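You operate a simulated robot arm through the tools that you are given. There is no shell and no other tool. Be economical: measure what you need, move in short steps, check, and stop when the job is done.

The job below is to be done with a simulated two-armed robot. You get a single attempt, and the scene is never put back.

JOB
Cap the linseed oil can, wipe up the oil stain and turn the pot off.
Fine: use the blue cloth by the cans and put it back; shut the pot lid. What is to be rubbed or washed off counts as gone when no trace of it is left.

It is judged by the outcome, as a careful person would: the job done as asked, and still so three seconds after it is handed in. It fails if anything else is knocked over, pushed out of place, dropped, spilled or broken. A push-on lid holds only when it is set on centred and level and pressed home; a screw cap is set on level and turned clockwise until tight. Flat cloth is picked up by pressing the open fingertips on it (5 to 10 N) and closing them slowly along it; thin cloth reads only 2 to 8 mm in the jaws.

ROBOT AND FRAMES
Two 7-joint arms with two-finger parallel grippers on one trunk, on a base that drives. Base frame: it is fixed to the floor where the robot stands at the start and does not move with it; the origin is under the middle of the robot, x ahead of it, y to its left, z up. Lengths are in mm, angles in rad, forces in N, time in s.
The left shoulder is at the start at [60, 143, 926], the right one opposite. With the tool pointing down near the work surface each hand reaches from about 300 to 720 mm from the robot's upright axis, wherever it stands, measured 20 degrees to its own side. Places, roughly: cloth (11x7x3 cm) [800, -200, 900]; heat dial [400, -400, 900]; oil stain [400, 0, 900]; pot lid [600, -400, 1100]. Payload 1.57 kg a hand.
The tool frame of a hand sits at the grasp point between the pads (the TCP): z along the fingers, y along the line on which they close. The tips reach 30 mm beyond it. The gripper opens to 110 mm. The fingers are 24 mm wide and 12 mm thick; the gripper's body (48 by 112 mm) begins 78 mm behind the TCP.
Orientation is that of the tool frame in the base frame, as a unit quaternion [x, y, z, w]. With the fingers straight down and closing along the base's y, the tool's x points along the base's -x, its y along +y and its z along -z.

CONTROLS
- The arms move only by the tool send_rows. It takes "left_deltas", "right_deltas" or both (then of equal length, played together; a hand with none holds still); each is a list of rows, each an object (a shift or turn left out is 0, a gripper value left out holds the last) with "fingers": the gripper command, from -1 (shut) to 1 (fully open), values between in proportion; "translation": the shift along the tool's x, y, z in m, a list of three; "turn": the turn, a rotation vector about the tool's x, y, z in degrees, a list of three. In form: [{"fingers": fingers, "translation": [tx, ty, tz], "turn": [ax, ay, az]}, ...]. A call has 1 to 20 rows; each row shifts and turns the commanded pose from where the row before left it, along the tool's axes as they then stand. A row lasts 0.2 s, in which the tool goes at most 50 mm and 0.15 rad; a call with a longer step from one row to the next is refused whole, and so is a gripper value outside its range. Where a pose cannot be reached the arm comes as near as it can. A force on the tool above 60 N (or 10 N above the force at the start of the call, whichever is more), or a blocked arm, ends the call early, and 0.2 s more pass. The fingers move at their own pace (about 45 mm/s each) and stop on an object; they squeeze with about 28 N. The grip force told is the motor's: it shows also when the fingers shut on nothing. Time passes only in rows, and 0.2 s behind the last, so rows that do not move let the fingers close. The reply holds the time, the measured pose of the TCP, the force on the tool along the base axes, the opening and the grip force, in the units named above and with some noise, with the torque about the TCP (base axes, N m) and any sound that the robot's microphone picked up, and new pictures: "show" is both (left out), scene, wrist or none (wrist: the cameras of the hands that moved).
- Cameras (640 x 400 px; columns grow to the right, rows downward): "scene" is now at [46.1, -25.2, 1537.9]; the picture's right is [-0.30, -0.95, 0.00], its down [-0.69, 0.22, -0.69] and it looks along [0.66, -0.21, -0.72] (base axes); focal length 250 px, centre (320, 200). "left" rides on the left gripper at [70, -16, -141] in its tool frame; the picture's right is [0.23, 0.97, 0.00], its down [-0.86, 0.20, -0.48] and it looks along [-0.47, 0.11, 0.88] (tool axes); focal length 222 px, centre (320, 200). "right" rides on the right gripper at [70, 16, -141] in its tool frame; the picture's right is [-0.23, 0.97, 0.00], its down [-0.85, -0.20, -0.48] and it looks along [-0.47, -0.11, 0.88] (tool axes); focal length 222 px, centre (320, 200). There is no depth. A picture from a camera that has moved, and an enlarged one, comes with that camera's place and axes in the base frame and with its lens.
- slide_trunk(by): slides the trunk up (or, below 0, down) by that many mm; the arms and the scene camera ride with it, the base frame stays. It gives what a move gives, with no picture.
- base_move(legs): drives the robot by 1 to 6 legs, each [ahead, left, turn to the left] in mm, mm and rad, along the robot's own axes; the way and the turn of a leg run together, so that a leg with both is an arc; at most 1500 mm and 3.142 rad a leg. The arms and the cameras ride along, it lands a little off, and it stops where it bumps. It gives what a move gives, and a new picture of the scene camera.
- aim_head(pan, tilt): turns the head with the scene camera to pan (to the left, within 1.501 rad either way) and tilt (down, from -0.506 to 1.204), counted from straight ahead of the robot. It gives what a move gives, and a new picture of the scene camera.
- zoom(camera, box): a new picture of the part [left, top, right, bottom] of that camera's present view, enlarged. The clock stands still meanwhile.
- hand_in(): hands the job in; it is judged then, once.

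Go step by step. Nothing tells you exact positions but the pictures and the camera data: compare them with the known pose of the tool, close in by small moves and look again before you grip or let go. The budget is 120 turns and 260 pictures, counting those below and the enlarged ones. Unless the task says otherwise, let go and move clear before handing in, and close with one line.

The tools are called as a command line: name --argument value ..., lists and objects as JSON in quotes. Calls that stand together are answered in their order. send_rows: Moves the arms, as the interface text tells. Its arguments: {"type":"object","properties":{"left_deltas":{"type":"array"},"right_deltas":{"type":"array"},"show":{"type":"string","enum":["both","scene","wrist","none"]}},"required":[]} The other tools are called the same way: slide_trunk (by) slides the trunk up or down; base_move (legs) drives the base; aim_head (pan, tilt) turns the head that bears the scene camera; zoom (camera, box) takes an enlarged picture of a part of a camera's view; hand_in () hands the job in.

At the start:

```text
time_s: 0.0
left_tcp_pos: [516.3, 36.2, 999.6]
left_ee_rot: [0.0, 1.0, 0.0, 0.0]
left_force: [1.3, -0.3, 0.8]
left_wrist_torque: [0.03, -0.01, -0.01]
left_finger_gap: 109.8
left_grasp_force: 0.1
right_tcp_pos: [376.9, -376.9, 999.5]
right_ee_rot: [0.0, 1.0, 0.001, 0.0]
right_force: [0.3, -0.2, 0.1]
right_wrist_torque: [-0.02, -0.04, 0.02]
right_finger_gap: 110.1
right_grasp_force: 0.1
trunk travel left (down, up): [-525.0, 65.0]
robot x, y, heading: [0.1, -0.4, -0.002]
head pan, tilt: [-0.309, 0.808]
```

scene: 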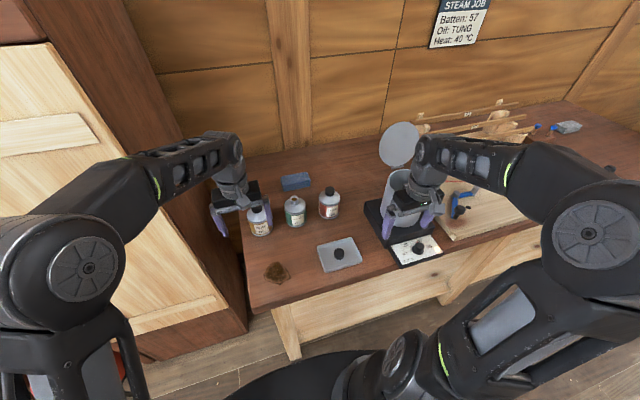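
right: 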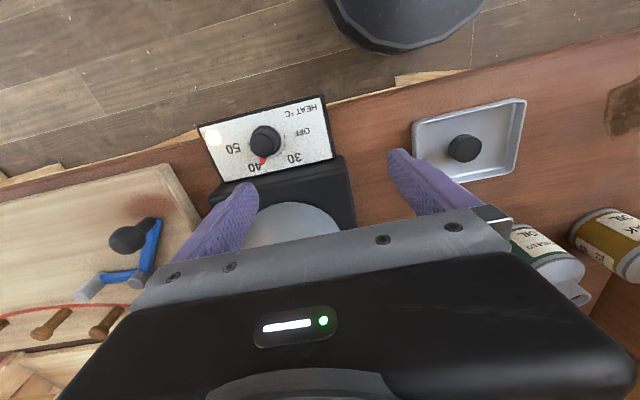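
left: 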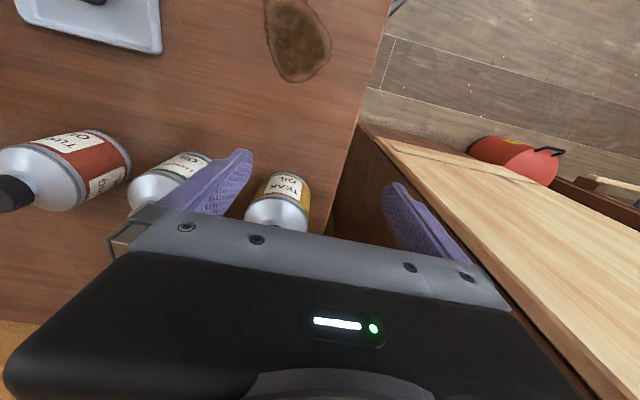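

I see three oil cans, a dish with a black cap, the oil stain near the table's front edge, the blue cloth behind the cans, and the pot with its dial. I'll zoom in for details first.

zoom --camera "scene" --box '[230, 160, 390, 290]'

zoom --camera "scene" --box '[350, 110, 510, 280]'

zoom --camera "right" --box '[190, 80, 360, 200]'

zoom --camera "scene" --box '[420, 0, 500, 50]'

```text
3.08 times, centred on (310, 225) of scene
camera zoom: at [46.1, -25.2, 1537.9], right [-0.3, -0.95, 0.0], down [-0.69, 0.22, -0.69], along [0.66, -0.21, -0.72], focal length 770 px, centre (351, 123)
```

zoom: 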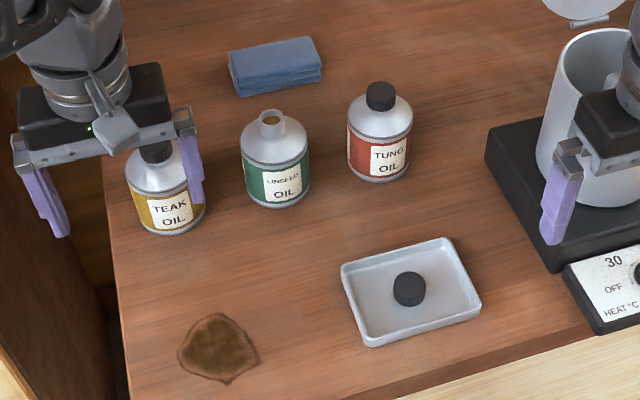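

```text
2.35 times, centred on (430, 195) of scene
camera zoom: at [46.1, -25.2, 1537.9], right [-0.3, -0.95, 0.0], down [-0.69, 0.22, -0.69], along [0.66, -0.21, -0.72], focal length 589 px, centre (61, 212)
```

zoom: 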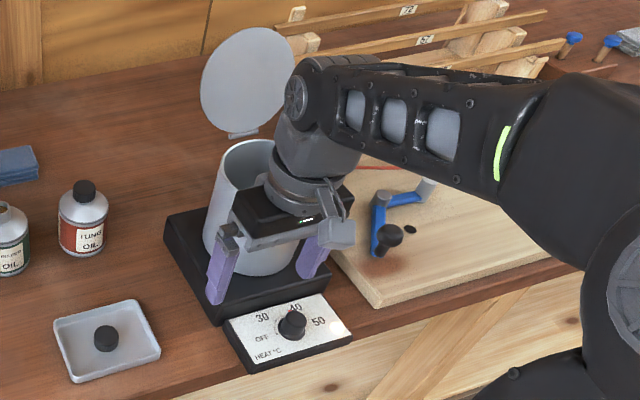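

```text
3.33 times, centred on (275, 140) of right
camera zoom: at [307.8, -361.9, 1142.1], right [0.23, 0.97, 0.0], down [0.85, -0.2, 0.48], along [0.47, -0.11, -0.88], focal length 740 px, centre (470, 400)
```

zoom: 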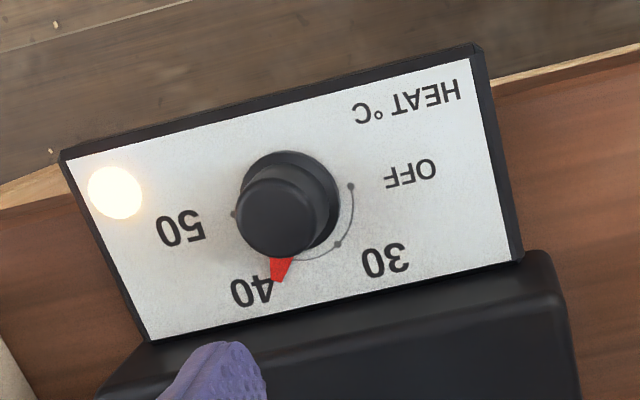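

```text
8.00 times, centred on (460, 25) of scene
camera zoom: at [46.1, -25.2, 1537.9], right [-0.3, -0.95, 0.0], down [-0.69, 0.22, -0.69], along [0.66, -0.21, -0.72], focal length 2002 px, centre (-800, 1600)
```

zoom: 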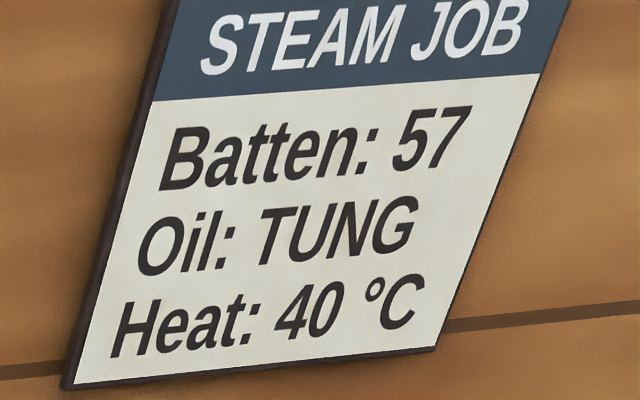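

The linseed can is the open one at about [608,-115], mouth near z 965. Its black cap lies in the tray near [421,-209,870]. I'll lift the left hand clear and bring the right hand over the cap.

send_rows --left_deltas '[{"translation": [0, 0, -0.04]}, {"translation": [0, 0, -0.04]}, {"translation": [0.02, 0, -0.04]}, {"translation": [0.04, 0, -0.03]}, {"translation": [0.04, 0, 0]}, {"translation": [0, 0, 0]}]' --right_deltas '[{"translation": [0, 0, -0.03]}, {"translation": [-0.011, 0.042, 0], "fingers": 0.1}, {"translation": [-0.011, 0.042, 0]}, {"translation": [-0.011, 0.042, 0]}, {"translation": [-0.011, 0.042, 0]}, {"translation": [0, 0, 0.03]}]'

```text
time_s: 1.4
left_tcp_pos: [414.4, 53.5, 1112.8]
left_ee_rot: [0.001, 1.0, 0.0, 0.0]
left_force: [-0.4, 0.1, 0.4]
left_wrist_torque: [-0.03, -0.02, 0.0]
left_finger_gap: 109.8
left_grasp_force: 0.0
left hand out of reach, approached as far as the arm can: row 3, 4
right_tcp_pos: [420.2, -207.2, 999.9]
right_ee_rot: [0.0, 1.0, 0.001, 0.001]
right_force: [-1.1, -0.2, 0.6]
right_wrist_torque: [0.04, -0.03, -0.03]
right_finger_gap: 60.3
right_grasp_force: 0.0
trunk travel left (down, up): [-525.0, 65.0]
robot x, y, heading: [-1.4, -1.4, -0.003]
head pan, tilt: [-0.309, 0.808]
camera scene: at [45.7, -25.5, 1537.9], right [-0.3, -0.95, 0.0], down [-0.69, 0.22, -0.69], along [0.66, -0.21, -0.72], focal length 250 px, centre (320, 200)
camera right: at [351.7, -191.3, 1142.7], right [0.23, 0.97, 0.0], down [0.85, -0.2, 0.48], along [0.47, -0.11, -0.88], focal length 222 px, centre (320, 200)
camera left: at [342.5, 38.2, 1254.3], right [-0.23, 0.97, 0.0], down [0.86, 0.2, 0.48], along [0.47, 0.11, -0.88], focal length 222 px, centre (320, 200)
```

scene: 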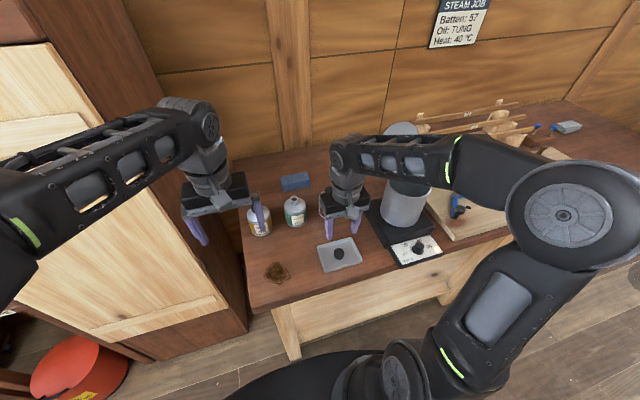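
right: 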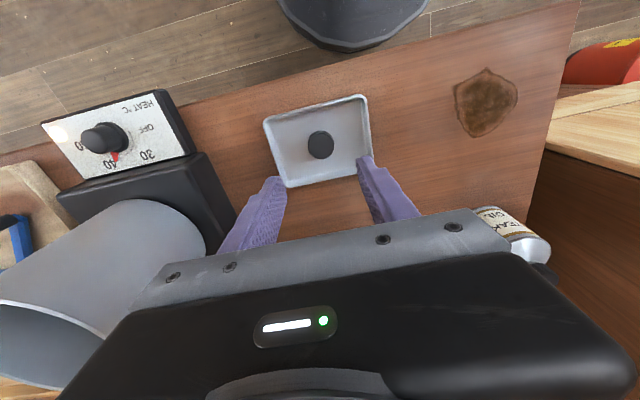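
left: 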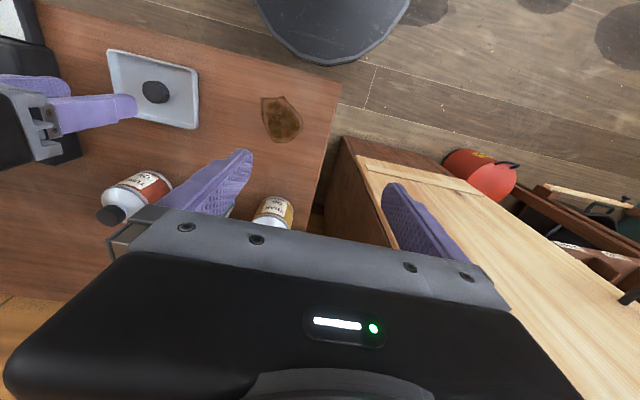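

The cap sits roughly under the right hand. I'll descend partway and look again to fix its exact place and height.

send_rows --right_deltas '[{"translation": [0.004, 0, 0.035]}, {"translation": [0, 0, 0.035]}, {"translation": [0, 0, 0]}]' --show "wrist"

zoom --camera "right" --box '[240, 80, 400, 180]'

zoom --camera "scene" --box '[240, 190, 380, 280]'

```text
time_s: 2.2
left_tcp_pos: [414.8, 55.3, 1113.8]
left_ee_rot: [0.0, 1.0, 0.0, 0.0]
left_force: [-0.2, 0.1, 0.2]
left_wrist_torque: [-0.01, 0.0, -0.02]
left_finger_gap: 110.1
left_grasp_force: 0.0
right_tcp_pos: [415.9, -208.6, 928.9]
right_ee_rot: [0.0, 1.0, -0.001, 0.0]
right_force: [0.9, 0.3, -0.3]
right_wrist_torque: [0.01, -0.02, 0.02]
right_finger_gap: 60.2
right_grasp_force: 0.0
trunk travel left (down, up): [-525.0, 65.0]
robot x, y, heading: [-3.5, 0.2, -0.0]
head pan, tilt: [-0.309, 0.808]
camera right: at [347.4, -193.3, 1071.4], right [0.23, 0.97, 0.0], down [0.85, -0.2, 0.48], along [0.47, -0.11, -0.88], focal length 222 px, centre (320, 200)
```

right: 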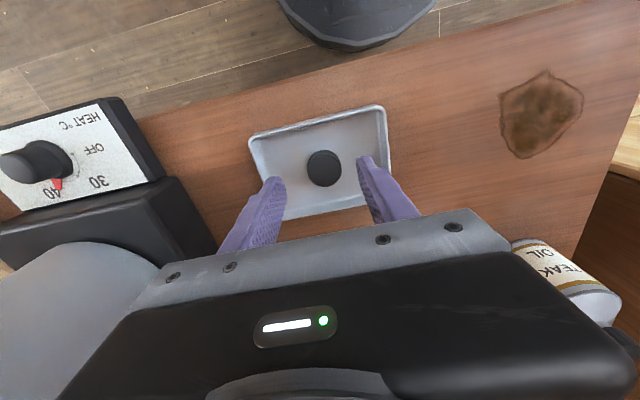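

```text
4.00 times, centred on (320, 130) of right
camera zoom: at [347.4, -193.3, 1071.4], right [0.23, 0.97, 0.0], down [0.85, -0.2, 0.48], along [0.47, -0.11, -0.88], focal length 888 px, centre (320, 480)
```

zoom: 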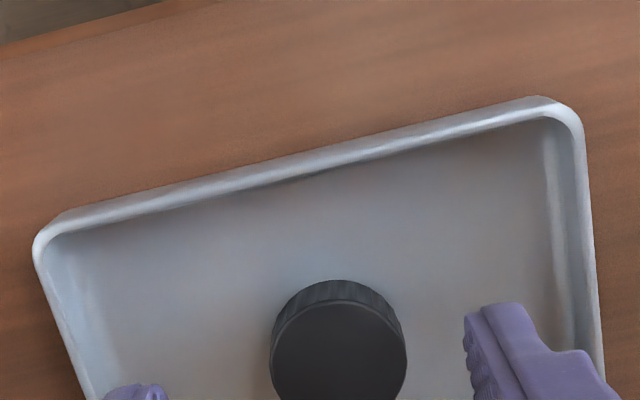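

```text
4.44 times, centred on (310, 235) of scene
camera zoom: at [45.8, -25.2, 1537.9], right [-0.3, -0.95, 0.0], down [-0.69, 0.22, -0.69], along [0.66, -0.21, -0.72], focal length 1112 px, centre (364, 44)
```

zoom: 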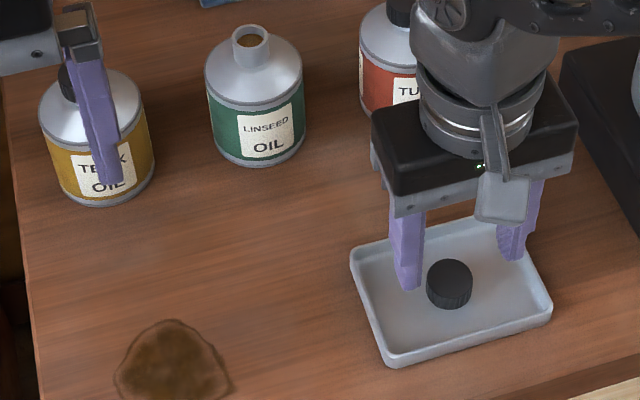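

The cap's centre is at about [421,-207] with its top near z 873. I'll centre on it, descend around it and check before closing.

send_rows --right_deltas '[{"translation": [-0.005, 0.0015, 0.01]}, {"translation": [0, 0, 0.015]}, {"translation": [0, 0, 0.013]}, {"translation": [0, 0, 0]}]' --show "both"

zoom --camera "scene" --box '[300, 210, 400, 280]'

zoom --camera "right" --box '[240, 120, 400, 220]'

```text
time_s: 3.2
left_tcp_pos: [413.6, 54.7, 1114.9]
left_ee_rot: [0.0, 1.0, 0.0, 0.001]
left_force: [0.2, 0.3, 0.1]
left_wrist_torque: [0.01, -0.01, -0.01]
left_finger_gap: 110.0
left_grasp_force: 0.1
right_tcp_pos: [422.4, -207.3, 894.4]
right_ee_rot: [0.0, 1.0, 0.0, 0.002]
right_force: [-2.2, -3.3, 26.4]
right_wrist_torque: [-0.27, 0.36, -0.16]
right_finger_gap: 60.3
right_grasp_force: 0.0
trunk travel left (down, up): [-525.0, 65.0]
robot x, y, heading: [2.9, -1.5, 0.001]
head pan, tilt: [-0.309, 0.808]
camera scene: at [44.1, -24.7, 1538.4], right [-0.3, -0.95, 0.0], down [-0.69, 0.22, -0.69], along [0.66, -0.21, -0.72], focal length 250 px, centre (320, 200)
camera right: at [352.3, -191.5, 1035.8], right [0.23, 0.97, 0.0], down [0.85, -0.2, 0.48], along [0.47, -0.11, -0.88], focal length 222 px, centre (320, 200)
```

scene: 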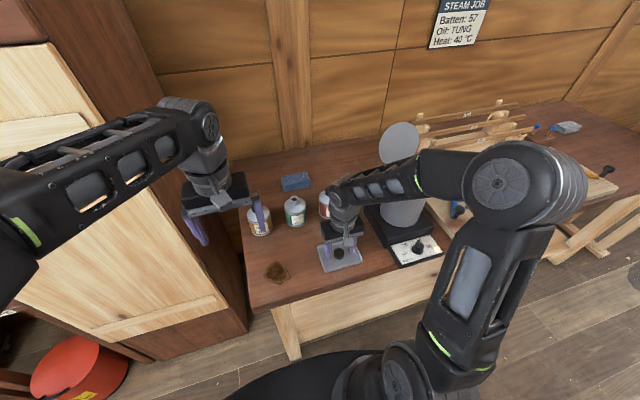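
right: 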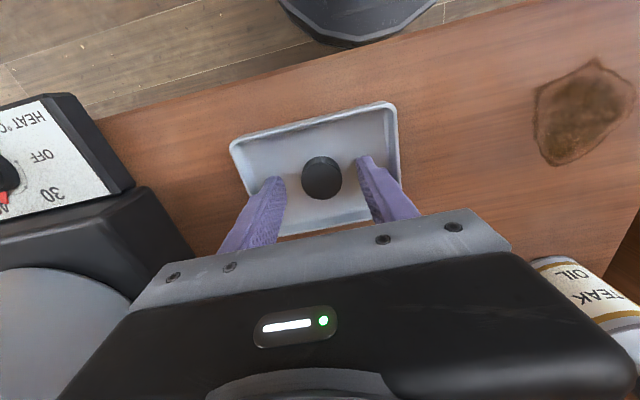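

```text
5.71 times, centred on (350, 245) of scene
camera zoom: at [44.1, -24.7, 1538.4], right [-0.3, -0.95, 0.0], down [-0.69, 0.22, -0.69], along [0.66, -0.21, -0.72], focal length 1430 px, centre (149, -57)
```

zoom: 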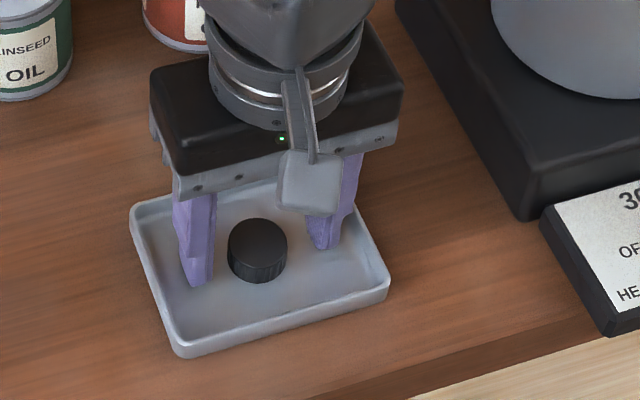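

```text
4.00 times, centred on (320, 170) of right
camera zoom: at [352.3, -191.5, 1035.8], right [0.23, 0.97, 0.0], down [0.85, -0.2, 0.48], along [0.47, -0.11, -0.88], focal length 888 px, centre (320, 320)
```

zoom: 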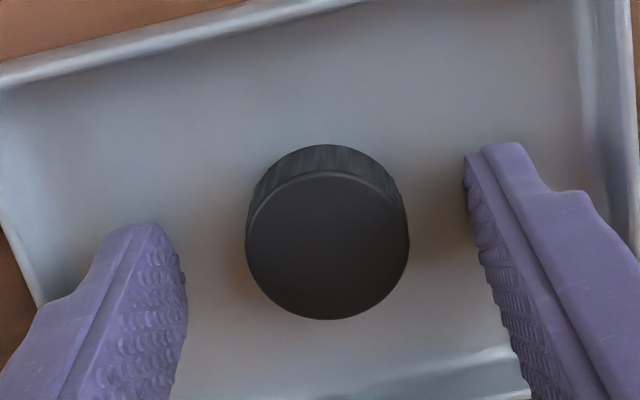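

The fingertips touched the tray floor (z about 864), and the cap is about 3 mm nearer the robot than the TCP. I'll lift slightly, shift and close.

send_rows --right_deltas '[{"translation": [0, 0, -0.007]}, {"translation": [0.003, 0.001, 0]}, {"fingers": -1}, {}, {}, {}]' --show "wrist"

zoom --camera "right" --box '[240, 120, 400, 220]'

```text
time_s: 4.6
left_tcp_pos: [413.9, 54.9, 1113.4]
left_ee_rot: [0.0, 1.0, 0.0, 0.001]
left_force: [-0.6, -0.5, 0.0]
left_wrist_torque: [0.0, 0.0, 0.04]
left_finger_gap: 110.2
left_grasp_force: 0.0
right_tcp_pos: [419.1, -207.0, 900.6]
right_ee_rot: [0.0, 1.0, 0.001, 0.0]
right_force: [-0.6, 0.1, 0.3]
right_wrist_torque: [0.0, -0.01, 0.01]
right_finger_gap: 32.3
right_grasp_force: 28.5
trunk travel left (down, up): [-525.0, 65.0]
robot x, y, heading: [-2.9, 3.8, 0.001]
head pan, tilt: [-0.309, 0.808]
camera right: at [349.5, -191.2, 1041.0], right [0.23, 0.97, 0.0], down [0.85, -0.2, 0.48], along [0.47, -0.11, -0.88], focal length 222 px, centre (320, 200)
```

right: 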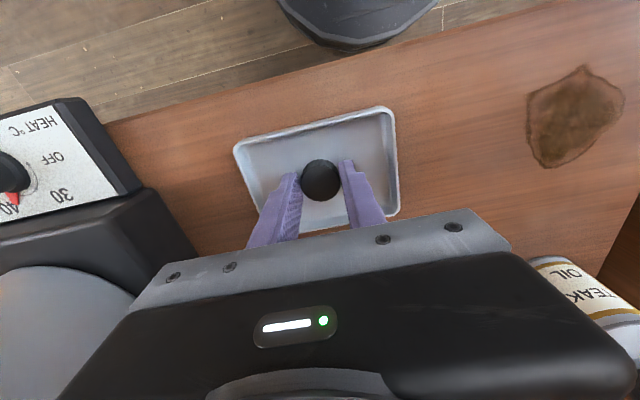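

```text
4.00 times, centred on (320, 170) of right
camera zoom: at [349.5, -191.2, 1041.0], right [0.23, 0.97, 0.0], down [0.85, -0.2, 0.48], along [0.47, -0.11, -0.88], focal length 888 px, centre (320, 320)
```

zoom: 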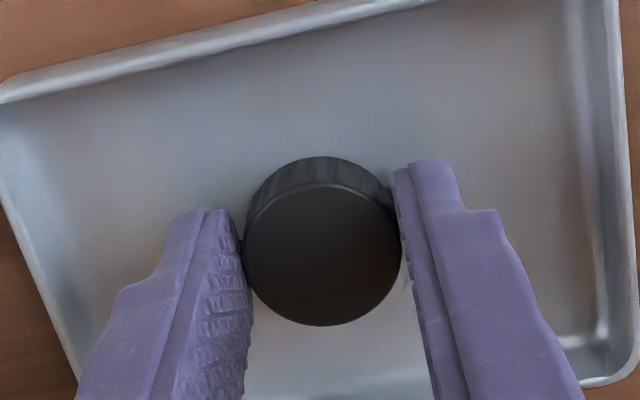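

Cap held (gap 32 mm), centred. I'll lift it and bring it to short of the linseed can so the wrist camera can locate the neck.

send_rows --right_deltas '[{"translation": [0, 0, -0.045]}, {"translation": [0, 0, -0.045]}, {"translation": [0, 0, -0.045]}, {"translation": [-0.02, 0.02, -0.01]}, {"translation": [-0.035, 0.025, 0]}, {"translation": [-0.035, 0.025, 0]}, {"translation": [-0.035, 0.023, 0]}, {}, {}]' --show "both"

zoom --camera "right" --box '[220, 120, 420, 245]'

zoom --camera "scene" --box '[240, 170, 380, 258]'

```text
time_s: 6.6
left_tcp_pos: [413.9, 55.1, 1112.6]
left_ee_rot: [0.0, 1.0, -0.001, 0.0]
left_force: [0.6, -0.3, -0.3]
left_wrist_torque: [-0.01, 0.01, 0.0]
left_finger_gap: 110.1
left_grasp_force: 0.1
right_tcp_pos: [545.7, -113.0, 1042.8]
right_ee_rot: [0.0, 1.0, 0.001, 0.0]
right_force: [0.8, 0.2, -0.5]
right_wrist_torque: [0.01, -0.04, 0.0]
right_finger_gap: 31.7
right_grasp_force: 28.2
trunk travel left (down, up): [-525.0, 65.0]
robot x, y, heading: [2.7, -0.1, 0.003]
head pan, tilt: [-0.309, 0.808]
camera scene: at [46.5, -24.9, 1537.9], right [-0.3, -0.95, 0.0], down [-0.69, 0.22, -0.69], along [0.66, -0.21, -0.72], focal length 250 px, centre (320, 200)
camera right: at [476.8, -97.5, 1185.6], right [0.23, 0.97, 0.0], down [0.86, -0.2, 0.48], along [0.47, -0.11, -0.88], focal length 222 px, centre (320, 200)
```

scene: 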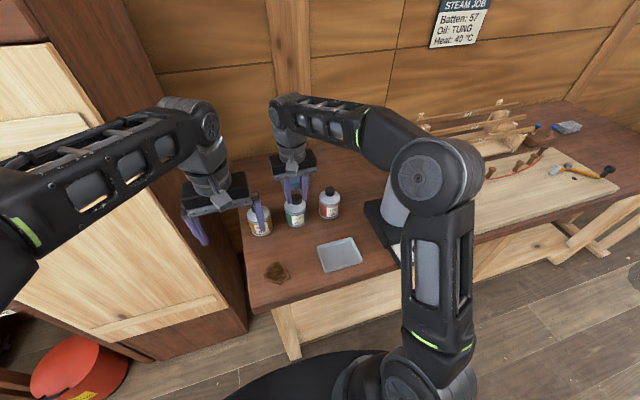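
right: 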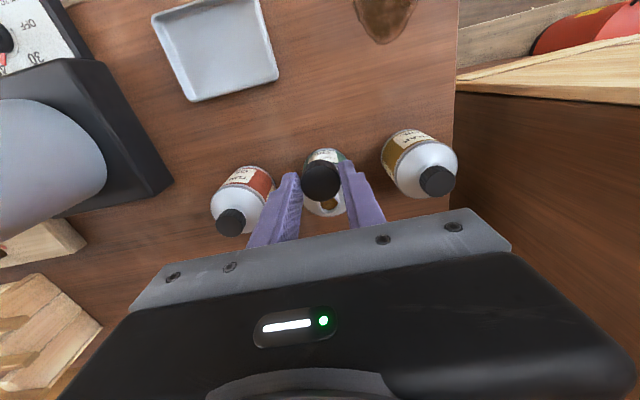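

```text
3.20 times, centred on (320, 182) of right
camera zoom: at [476.8, -97.5, 1185.6], right [0.23, 0.97, 0.0], down [0.86, -0.2, 0.48], along [0.47, -0.11, -0.88], focal length 711 px, centre (320, 256)
```

zoom: 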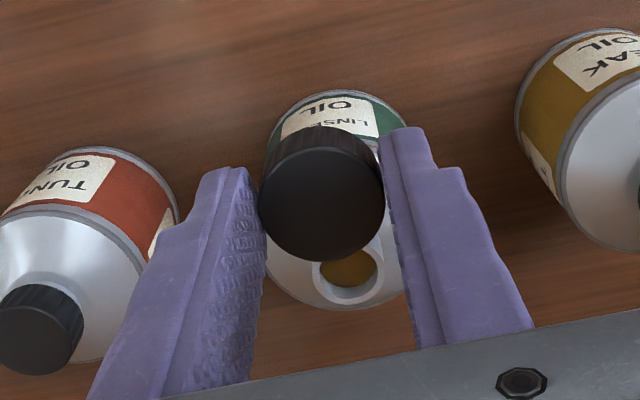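

```text
4.55 times, centred on (310, 214) of scene
camera zoom: at [46.5, -24.9, 1537.9], right [-0.3, -0.95, 0.0], down [-0.69, 0.22, -0.69], along [0.66, -0.21, -0.72], focal length 1138 px, centre (366, 136)
```

zoom: 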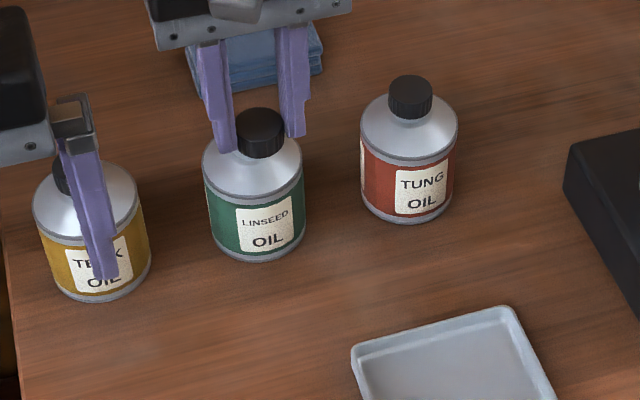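

The neck mouth triangulates to about [609,-118,953]. I'll go above it with the cap bottom ~10 mm clear and inspect from both cameras.

send_rows --right_deltas '[{"translation": [-0.03, -0.003, 0]}, {"translation": [-0.033, -0.002, 0]}, {}, {"translation": [0, 0, 0.02]}, {"translation": [0, 0, 0.02]}, {}, {}]' --show "wrist"

zoom --camera "right" --box '[240, 120, 400, 220]'

zoom --camera "scene" --box '[250, 160, 340, 235]'

zoom --camera "left" --box '[0, 80, 320, 280]'

```text
time_s: 8.2
left_tcp_pos: [413.9, 54.5, 1114.0]
left_ee_rot: [0.0, 1.0, 0.0, 0.001]
left_force: [0.5, 0.3, -0.6]
left_wrist_torque: [0.03, 0.02, -0.01]
left_finger_gap: 110.0
left_grasp_force: 0.0
right_tcp_pos: [595.2, -118.6, 1003.7]
right_ee_rot: [0.0, 1.0, 0.0, 0.001]
right_force: [-0.1, -0.1, -0.2]
right_wrist_torque: [0.03, 0.0, 0.04]
right_finger_gap: 32.0
right_grasp_force: 28.3
right hand out of reach, approached as far as the arm can: row 2
trunk travel left (down, up): [-525.0, 65.0]
robot x, y, heading: [-1.7, -1.4, 0.001]
head pan, tilt: [-0.309, 0.808]
camera right: at [527.3, -103.0, 1146.6], right [0.23, 0.97, 0.0], down [0.85, -0.2, 0.48], along [0.47, -0.11, -0.88], focal length 222 px, centre (320, 200)
```

right: 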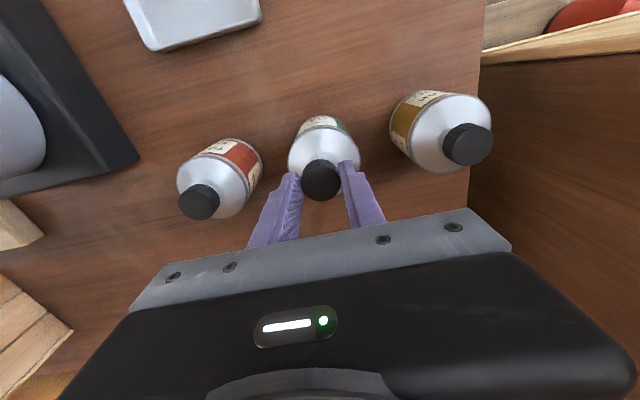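

```text
4.00 times, centred on (320, 170) of right
camera zoom: at [527.3, -103.0, 1146.6], right [0.23, 0.97, 0.0], down [0.85, -0.2, 0.48], along [0.47, -0.11, -0.88], focal length 888 px, centre (320, 320)
```

zoom: 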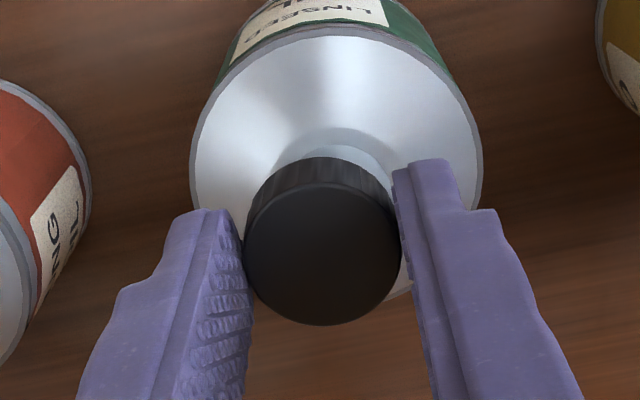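

```text
5.33 times, centred on (295, 198) of scene
camera zoom: at [46.3, -25.2, 1537.9], right [-0.3, -0.95, 0.0], down [-0.69, 0.22, -0.69], along [0.66, -0.21, -0.72], focal length 1335 px, centre (453, 213)
```

zoom: 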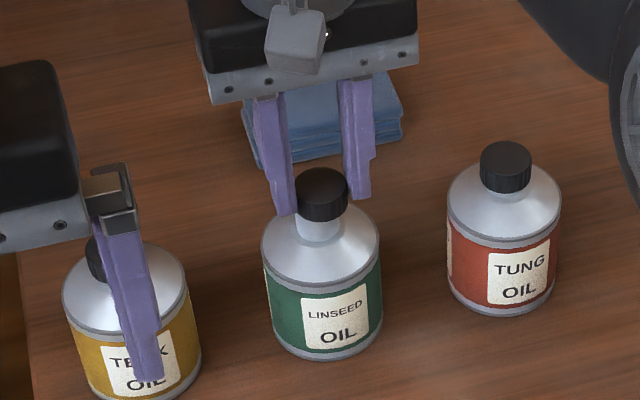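

```text
2.00 times, centred on (160, 180) of left
camera zoom: at [343.3, 38.4, 1254.3], right [-0.23, 0.97, 0.0], down [0.86, 0.2, 0.48], along [0.47, 0.11, -0.88], focal length 444 px, centre (640, 240)
```

zoom: 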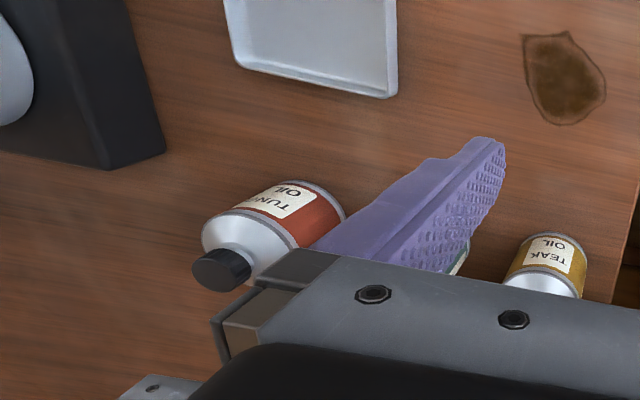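

The arm is at its limit at x≈595, so I'll raise and pull back, then drive the base forward about 90 mm.

send_rows --right_deltas '[{"translation": [0, 0, -0.04]}, {"translation": [0, 0, -0.03]}, {"translation": [0.04, 0, 0]}, {"translation": [0.045, 0, 0]}, {}]' --show "none"

base_move --legs '[[90, 0, 0]]'

```text
time_s: 9.4
left_tcp_pos: [415.4, 55.2, 1113.4]
left_ee_rot: [0.0, 1.0, 0.001, 0.001]
left_force: [1.1, -0.5, -0.9]
left_wrist_torque: [-0.02, -0.01, 0.01]
left_finger_gap: 109.8
left_grasp_force: 0.0
right_tcp_pos: [509.6, -118.5, 1046.4]
right_ee_rot: [0.0, 1.0, 0.0, 0.0]
right_force: [0.5, 0.1, -1.4]
right_wrist_torque: [-0.01, 0.01, 0.01]
right_finger_gap: 31.9
right_grasp_force: 28.3
right hand out of reach, approached as far as the arm can: row 2
trunk travel left (down, up): [-525.0, 65.0]
robot x, y, heading: [-1.0, 2.2, -0.001]
head pan, tilt: [-0.309, 0.808]
```

```text
time_s: 10.6
left_tcp_pos: [492.2, 56.7, 1114.4]
left_ee_rot: [-0.001, 1.0, 0.002, 0.0]
left_force: [0.0, 0.3, -1.0]
left_wrist_torque: [0.03, -0.05, 0.0]
left_finger_gap: 110.0
left_grasp_force: 0.1
right_tcp_pos: [589.3, -119.4, 1046.3]
right_ee_rot: [0.0, 1.0, 0.0, 0.001]
right_force: [0.2, -0.3, 0.6]
right_wrist_torque: [0.02, -0.05, 0.02]
right_finger_gap: 31.8
right_grasp_force: 27.9
trunk travel left (down, up): [-525.0, 65.0]
robot x, y, heading: [79.0, 0.2, 0.004]
head pan, tilt: [-0.309, 0.808]
stopped in leg 1: the robot was blocked; the commanded pose is now the measured one
camera scene: at [122.8, -25.1, 1538.0], right [-0.3, -0.95, 0.0], down [-0.69, 0.22, -0.69], along [0.66, -0.21, -0.72], focal length 250 px, centre (320, 200)
```

scene: 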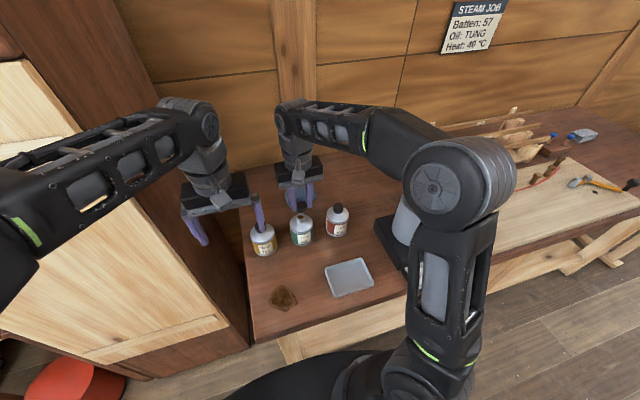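

The base is now 79 mm ahead (stopped by the bench). Now position the cap over the mouth and inspect again.

send_rows --right_deltas '[{"translation": [-0.02, 0.002, 0]}, {"translation": [0, 0, 0.025]}, {"translation": [0, 0, 0.02]}, {}, {}]' --show "wrist"

zoom --camera "right" --box '[240, 120, 400, 220]'

zoom --camera "scene" --box '[250, 180, 350, 260]'

```text
time_s: 11.8
left_tcp_pos: [491.8, 55.7, 1114.1]
left_ee_rot: [-0.001, 1.0, 0.001, 0.001]
left_force: [-0.2, -0.3, 0.3]
left_wrist_torque: [-0.02, 0.02, 0.0]
left_finger_gap: 109.8
left_grasp_force: 0.0
right_tcp_pos: [609.0, -117.8, 1000.9]
right_ee_rot: [0.0, 1.0, 0.001, 0.004]
right_force: [2.9, -4.8, 32.2]
right_wrist_torque: [-0.06, 0.24, 0.01]
right_finger_gap: 32.3
right_grasp_force: 28.2
trunk travel left (down, up): [-525.0, 65.0]
robot x, y, heading: [76.7, 0.7, 0.004]
head pan, tilt: [-0.309, 0.808]
camera right: at [539.7, -102.7, 1143.7], right [0.23, 0.97, 0.0], down [0.85, -0.2, 0.48], along [0.47, -0.11, -0.87], focal length 222 px, centre (320, 200)
```

right: 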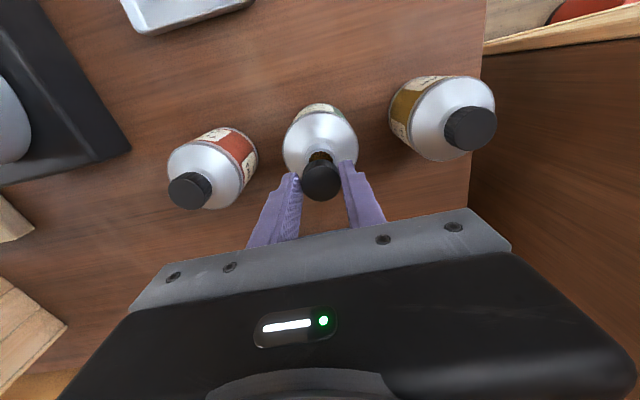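

```text
4.00 times, centred on (320, 170) of right
camera zoom: at [539.7, -102.7, 1143.7], right [0.23, 0.97, 0.0], down [0.85, -0.2, 0.48], along [0.47, -0.11, -0.87], focal length 888 px, centre (320, 320)
```

zoom: 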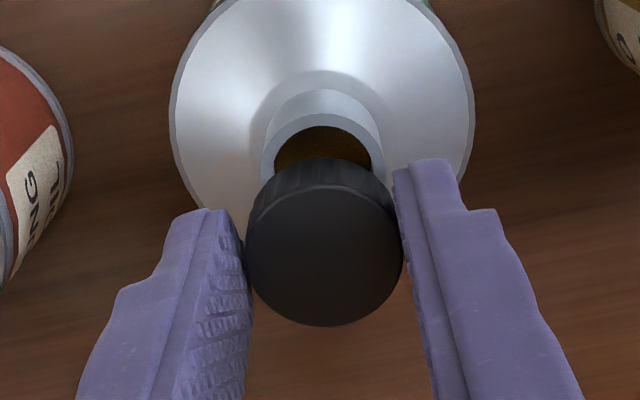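

```text
5.00 times, centred on (300, 220) of scene
camera zoom: at [122.8, -25.3, 1538.3], right [-0.3, -0.95, 0.0], down [-0.69, 0.22, -0.69], along [0.66, -0.21, -0.72], focal length 1251 px, centre (420, 100)
```

zoom: 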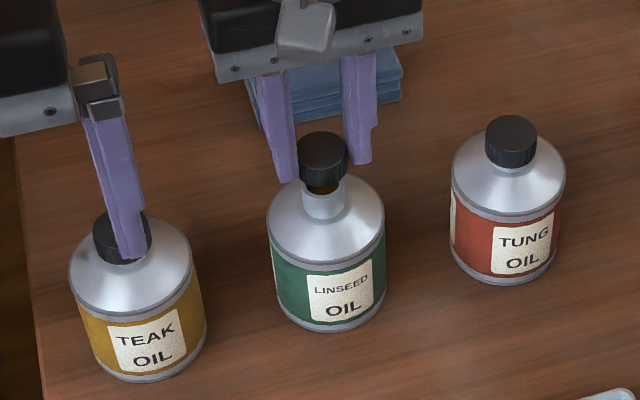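

The cap touched the rim while 7–8 mm too far forward; the mouth is really at about [602,-117,965]. I'll raise at once, correct and recheck.

send_rows --right_deltas '[{"translation": [0, 0, -0.016]}, {"translation": [0.007, 0.001, 0]}, {}, {}]' --show "none"

zoom --camera "right" --box '[260, 130, 380, 205]'

zoom --camera "scene" --box '[270, 195, 335, 245]'

```text
time_s: 12.8
left_tcp_pos: [493.8, 55.7, 1113.1]
left_ee_rot: [-0.001, 1.0, 0.001, 0.0]
left_force: [-0.3, -0.1, 0.5]
left_wrist_torque: [0.05, 0.01, -0.01]
left_finger_gap: 110.0
left_grasp_force: 0.0
right_tcp_pos: [602.1, -116.4, 1015.5]
right_ee_rot: [0.0, 1.0, 0.0, 0.0]
right_force: [0.4, 0.4, 0.1]
right_wrist_torque: [0.01, -0.01, 0.04]
right_finger_gap: 31.8
right_grasp_force: 27.8
trunk travel left (down, up): [-525.0, 65.0]
robot x, y, heading: [76.9, 0.2, -0.002]
head pan, tilt: [-0.309, 0.808]
```

```text
5.33 times, centred on (320, 168) of right
camera zoom: at [533.3, -100.7, 1157.5], right [0.23, 0.97, 0.0], down [0.86, -0.2, 0.48], along [0.47, -0.11, -0.88], focal length 1185 px, centre (320, 373)
```

zoom: 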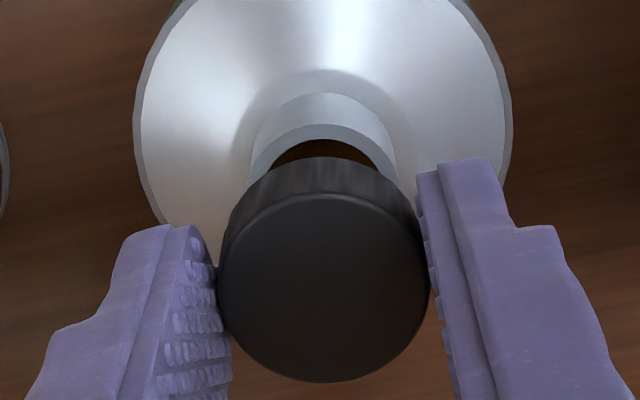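

```text
8.00 times, centred on (302, 220) of scene
camera zoom: at [125.1, -25.0, 1537.9], right [-0.3, -0.95, 0.0], down [-0.69, 0.22, -0.69], along [0.66, -0.21, -0.72], focal length 2002 px, centre (460, 40)
```

zoom: 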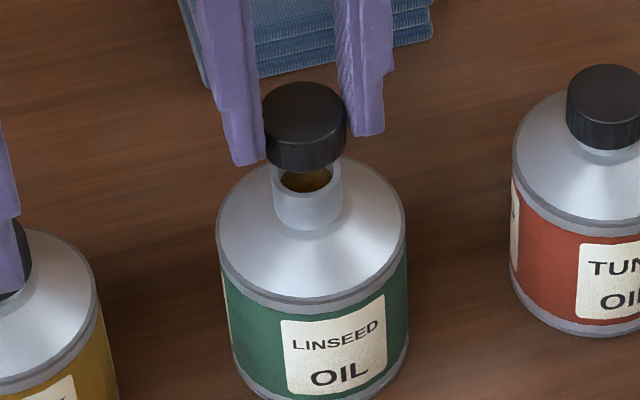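

Both views agree that the mouth is at [601.5,-116.6,966.6], and the cap is now centred within about 1 mm. I'll lower slowly onto the neck.

send_rows --right_deltas '[{"translation": [0.001, 0, 0.005]}, {"translation": [0, 0, 0.005]}, {"translation": [0, 0, 0.003]}, {"translation": [0, 0, 0.002]}, {"translation": [0, 0, 0.002]}, {}]' --show "none"

zoom --camera "right" --box '[260, 130, 380, 205]'

zoom --camera "scene" --box '[270, 195, 335, 245]'

```text
time_s: 14.2
left_tcp_pos: [491.7, 56.0, 1115.9]
left_ee_rot: [-0.001, 1.0, 0.001, 0.001]
left_force: [-0.4, 0.9, 0.3]
left_wrist_torque: [0.01, 0.03, -0.03]
left_finger_gap: 110.2
left_grasp_force: 0.1
right_tcp_pos: [601.4, -115.2, 1002.0]
right_ee_rot: [0.0, 1.0, 0.001, 0.004]
right_force: [2.8, -1.9, 33.9]
right_wrist_torque: [0.03, 0.28, 0.0]
right_finger_gap: 31.9
right_grasp_force: 28.0
trunk travel left (down, up): [-525.0, 65.0]
robot x, y, heading: [78.5, -1.6, -0.0]
head pan, tilt: [-0.309, 0.808]
```

```text
5.33 times, centred on (320, 168) of right
camera zoom: at [531.8, -100.4, 1143.4], right [0.23, 0.97, 0.0], down [0.85, -0.2, 0.48], along [0.47, -0.11, -0.87], focal length 1185 px, centre (320, 373)
```

zoom: 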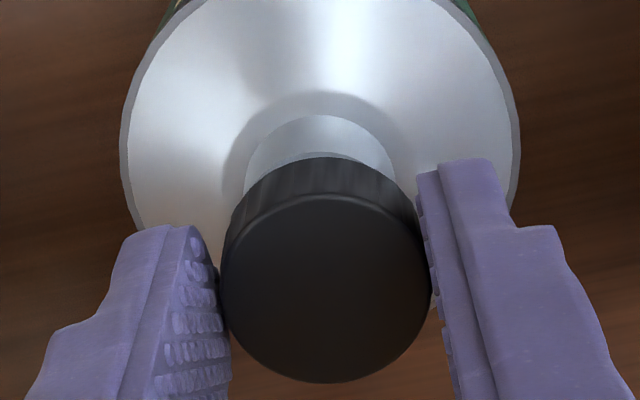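

```text
8.00 times, centred on (302, 220) of scene
camera zoom: at [122.5, -24.9, 1538.4], right [-0.3, -0.95, 0.0], down [-0.69, 0.22, -0.69], along [0.66, -0.21, -0.72], focal length 2002 px, centre (460, 40)
```

zoom: 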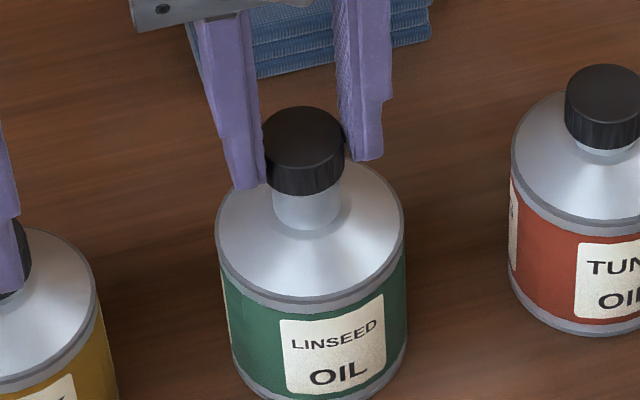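

It's resting on the rim, and the torque shows contact on the near side: the cap sits about 3 mm ahead of the TCP. I'll lift, shift back 3 mm and 1 mm right, and try again.

send_rows --right_deltas '[{"translation": [0, 0, -0.01]}, {"translation": [0.003, -0.0013, 0]}, {}, {"translation": [0, 0, 0.004]}, {"translation": [0, 0, 0.003]}, {"translation": [0, 0, 0.002]}, {}]' --show "none"

zoom --camera "right" --box '[260, 130, 380, 205]'

zoom --camera "scene" --box '[270, 195, 335, 245]'

```text
time_s: 15.8
left_tcp_pos: [494.1, 55.7, 1112.7]
left_ee_rot: [-0.002, 1.0, 0.001, 0.0]
left_force: [-0.2, -0.5, 0.5]
left_wrist_torque: [-0.03, -0.01, -0.02]
left_finger_gap: 110.0
left_grasp_force: 0.0
right_tcp_pos: [598.8, -117.6, 999.8]
right_ee_rot: [-0.001, 1.0, 0.0, -0.001]
right_force: [-0.5, 0.0, -0.8]
right_wrist_torque: [0.02, -0.02, 0.0]
right_finger_gap: 31.8
right_grasp_force: 27.7
trunk travel left (down, up): [-525.0, 65.0]
robot x, y, heading: [78.4, -3.2, 0.008]
head pan, tilt: [-0.309, 0.808]
```

```text
5.33 times, centred on (320, 168) of right
camera zoom: at [530.1, -101.1, 1141.5], right [0.23, 0.97, 0.0], down [0.86, -0.2, 0.48], along [0.46, -0.11, -0.88], focal length 1185 px, centre (320, 373)
```

zoom: 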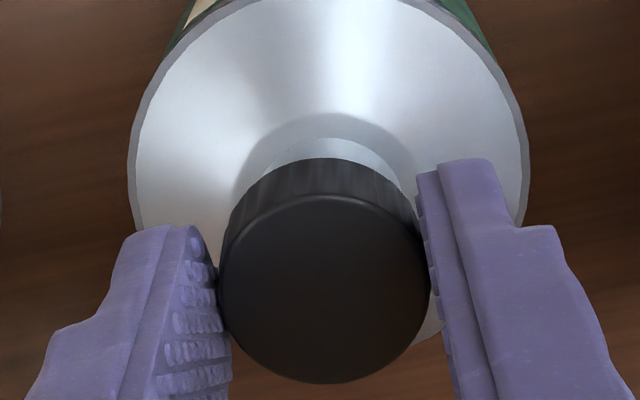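

```text
8.00 times, centred on (302, 220) of scene
camera zoom: at [125.0, -24.9, 1537.7], right [-0.3, -0.95, 0.0], down [-0.69, 0.22, -0.69], along [0.66, -0.21, -0.72], focal length 2002 px, centre (460, 40)
```

zoom: 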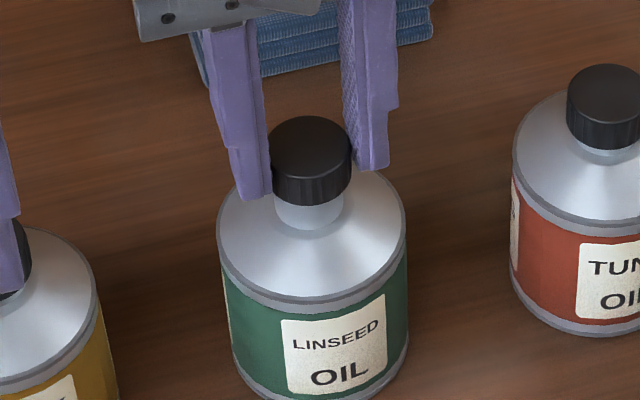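

No force and already below the rim, so the cap is going over the neck. Continuing down in small steps.

send_rows --right_deltas '[{"translation": [0, 0, 0.002]}, {"translation": [0, 0, 0.002]}, {"translation": [0, 0, 0.002]}, {"translation": [0, 0, 0.002]}, {"translation": [0, 0, 0.002]}, {}]' --show "none"

zoom --camera "scene" --box '[270, 195, 335, 245]'

```text
time_s: 17.2
left_tcp_pos: [491.4, 57.3, 1114.2]
left_ee_rot: [-0.001, 1.0, 0.0, 0.0]
left_force: [0.4, 0.0, -0.3]
left_wrist_torque: [0.0, -0.01, -0.01]
left_finger_gap: 109.9
left_grasp_force: 0.1
right_tcp_pos: [597.8, -115.3, 991.2]
right_ee_rot: [-0.001, 1.0, -0.001, 0.002]
right_force: [-3.0, 0.3, 18.6]
right_wrist_torque: [-0.02, -0.4, -0.04]
right_finger_gap: 32.2
right_grasp_force: 28.4
trunk travel left (down, up): [-525.0, 65.0]
robot x, y, heading: [77.0, 0.3, -0.0]
head pan, tilt: [-0.309, 0.808]
```

```text
8.00 times, centred on (302, 220) of scene
camera zoom: at [122.9, -24.6, 1538.2], right [-0.3, -0.95, 0.0], down [-0.69, 0.22, -0.69], along [0.66, -0.21, -0.72], focal length 2002 px, centre (460, 40)
```

zoom: 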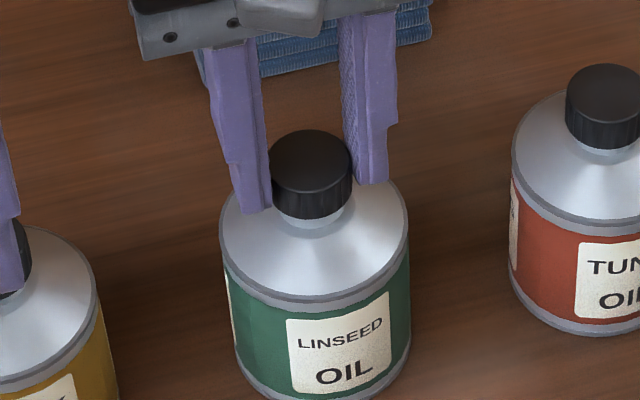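

The cap bottomed at about 10 mm lower with 19 N, nearly as low as the tung can's. I'll release, and look at how it sits before pressing or turning it.

send_rows --right_deltas '[{"translation": [0, 0, -0.001]}, {"fingers": -0.1}, {}, {}]' --show "none"

zoom --camera "scene" --box '[270, 195, 335, 245]'

zoom --camera "right" --box '[260, 130, 380, 205]'

```text
time_s: 18.2
left_tcp_pos: [493.0, 56.0, 1114.1]
left_ee_rot: [-0.002, 1.0, 0.002, 0.0]
left_force: [0.3, -0.4, -0.6]
left_wrist_torque: [0.0, 0.02, -0.05]
left_finger_gap: 110.1
left_grasp_force: 0.1
right_tcp_pos: [597.2, -116.1, 991.0]
right_ee_rot: [-0.001, 1.0, 0.0, 0.0]
right_force: [0.3, -0.1, 0.4]
right_wrist_torque: [0.02, -0.01, -0.04]
right_finger_gap: 49.6
right_grasp_force: 0.0
trunk travel left (down, up): [-525.0, 65.0]
robot x, y, heading: [81.7, -0.2, -0.003]
head pan, tilt: [-0.309, 0.808]
```

```text
8.00 times, centred on (302, 220) of scene
camera zoom: at [124.7, -25.0, 1537.9], right [-0.3, -0.95, 0.0], down [-0.69, 0.22, -0.69], along [0.66, -0.21, -0.72], focal length 2002 px, centre (460, 40)
```

zoom: 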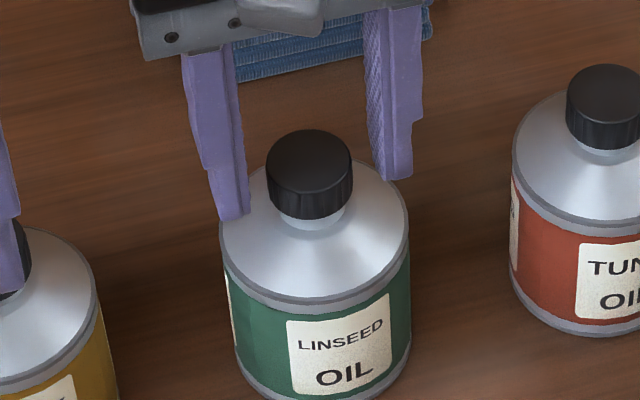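

```text
5.33 times, centred on (320, 168) of right
camera zoom: at [529.8, -101.3, 1133.0], right [0.23, 0.97, 0.0], down [0.86, -0.2, 0.48], along [0.47, -0.11, -0.88], focal length 1185 px, centre (320, 373)
```

zoom: 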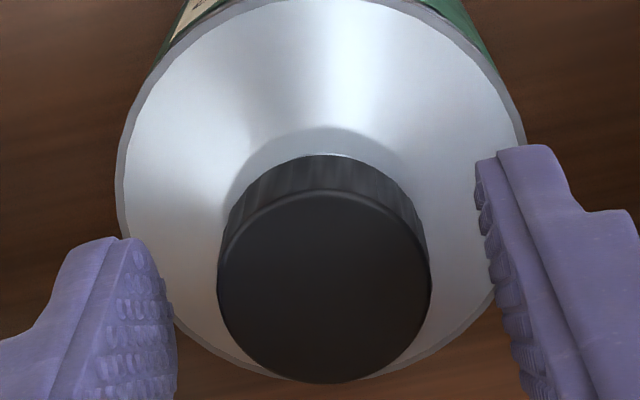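

The cap sits level on the neck. I'll recentre the grip on it (+3.5 mm x, −1 mm y), close, press lightly and turn clockwise to learn whether it's threaded.

send_rows --right_deltas '[{"translation": [-0.0035, -0.001, 0]}, {"fingers": -1}, {}, {}, {"turn": [0, 0, 8]}, {"turn": [0, 0, 8]}, {"turn": [0, 0, 8]}, {"turn": [0, 0, 8]}, {"turn": [0, 0, 8]}, {}]' --show "none"

zoom --camera "scene" --box '[270, 195, 335, 245]'

```text
time_s: 20.4
left_tcp_pos: [493.2, 56.3, 1112.7]
left_ee_rot: [-0.002, 1.0, 0.001, 0.0]
left_force: [-0.9, 0.4, 0.0]
left_wrist_torque: [0.05, 0.0, 0.01]
left_finger_gap: 110.0
left_grasp_force: 0.1
right_tcp_pos: [602.8, -118.3, 990.6]
right_ee_rot: [0.343, 0.939, 0.0, 0.0]
right_force: [-1.6, -1.0, 0.6]
right_wrist_torque: [-0.05, 0.13, -0.04]
right_finger_gap: 32.0
right_grasp_force: 27.7
trunk travel left (down, up): [-525.0, 65.0]
robot x, y, heading: [78.9, -1.4, 0.003]
head pan, tilt: [-0.309, 0.808]
```

```text
8.00 times, centred on (302, 220) of scene
camera zoom: at [124.8, -25.0, 1537.9], right [-0.3, -0.95, 0.0], down [-0.69, 0.22, -0.69], along [0.66, -0.21, -0.72], focal length 2002 px, centre (460, 40)
```

zoom: 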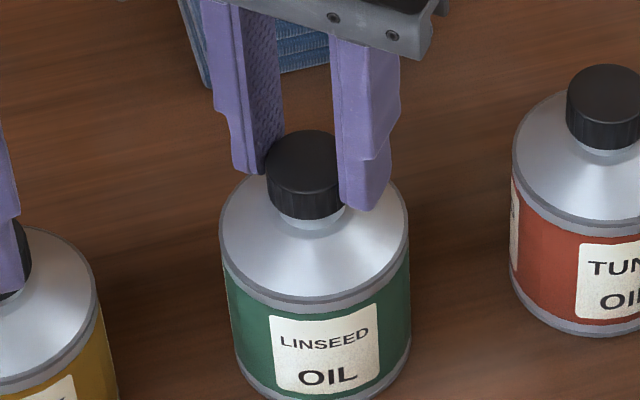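

The can turned along a bit with the cap. I'll first press the cap straight down to see if it snaps home (push-on).

send_rows --right_deltas '[{"translation": [0, 0, 0.001]}, {"translation": [0, 0, 0.001]}, {"translation": [0, 0, 0.001]}, {"translation": [0, 0, 0.001]}, {"translation": [0, 0, 0.001]}]' --show "none"

zoom --camera "scene" --box '[270, 195, 335, 245]'

```text
time_s: 21.6
left_tcp_pos: [492.4, 55.7, 1114.8]
left_ee_rot: [-0.001, 1.0, 0.0, 0.001]
left_force: [-0.2, -0.1, -0.2]
left_wrist_torque: [-0.01, 0.02, 0.01]
left_finger_gap: 110.1
left_grasp_force: 0.1
right_tcp_pos: [602.5, -117.9, 988.5]
right_ee_rot: [0.342, 0.94, 0.001, 0.003]
right_force: [0.7, -2.3, 32.9]
right_wrist_torque: [-0.04, 0.12, 0.01]
right_finger_gap: 31.9
right_grasp_force: 28.2
trunk travel left (down, up): [-525.0, 65.0]
robot x, y, heading: [79.1, -2.2, 0.004]
head pan, tilt: [-0.309, 0.808]
```

```text
8.00 times, centred on (302, 220) of scene
camera zoom: at [122.2, -24.8, 1538.3], right [-0.3, -0.95, 0.0], down [-0.69, 0.22, -0.69], along [0.66, -0.21, -0.72], focal length 2002 px, centre (460, 40)
```

zoom: 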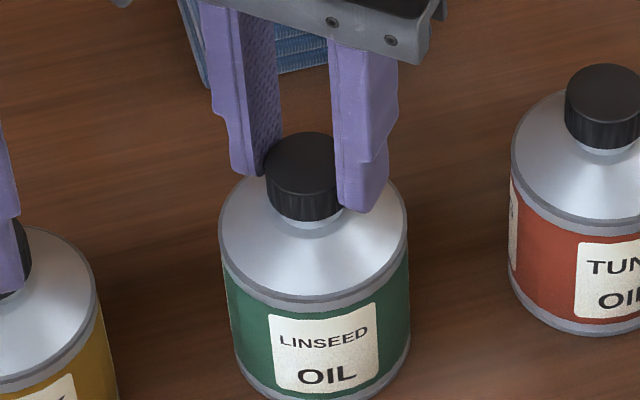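

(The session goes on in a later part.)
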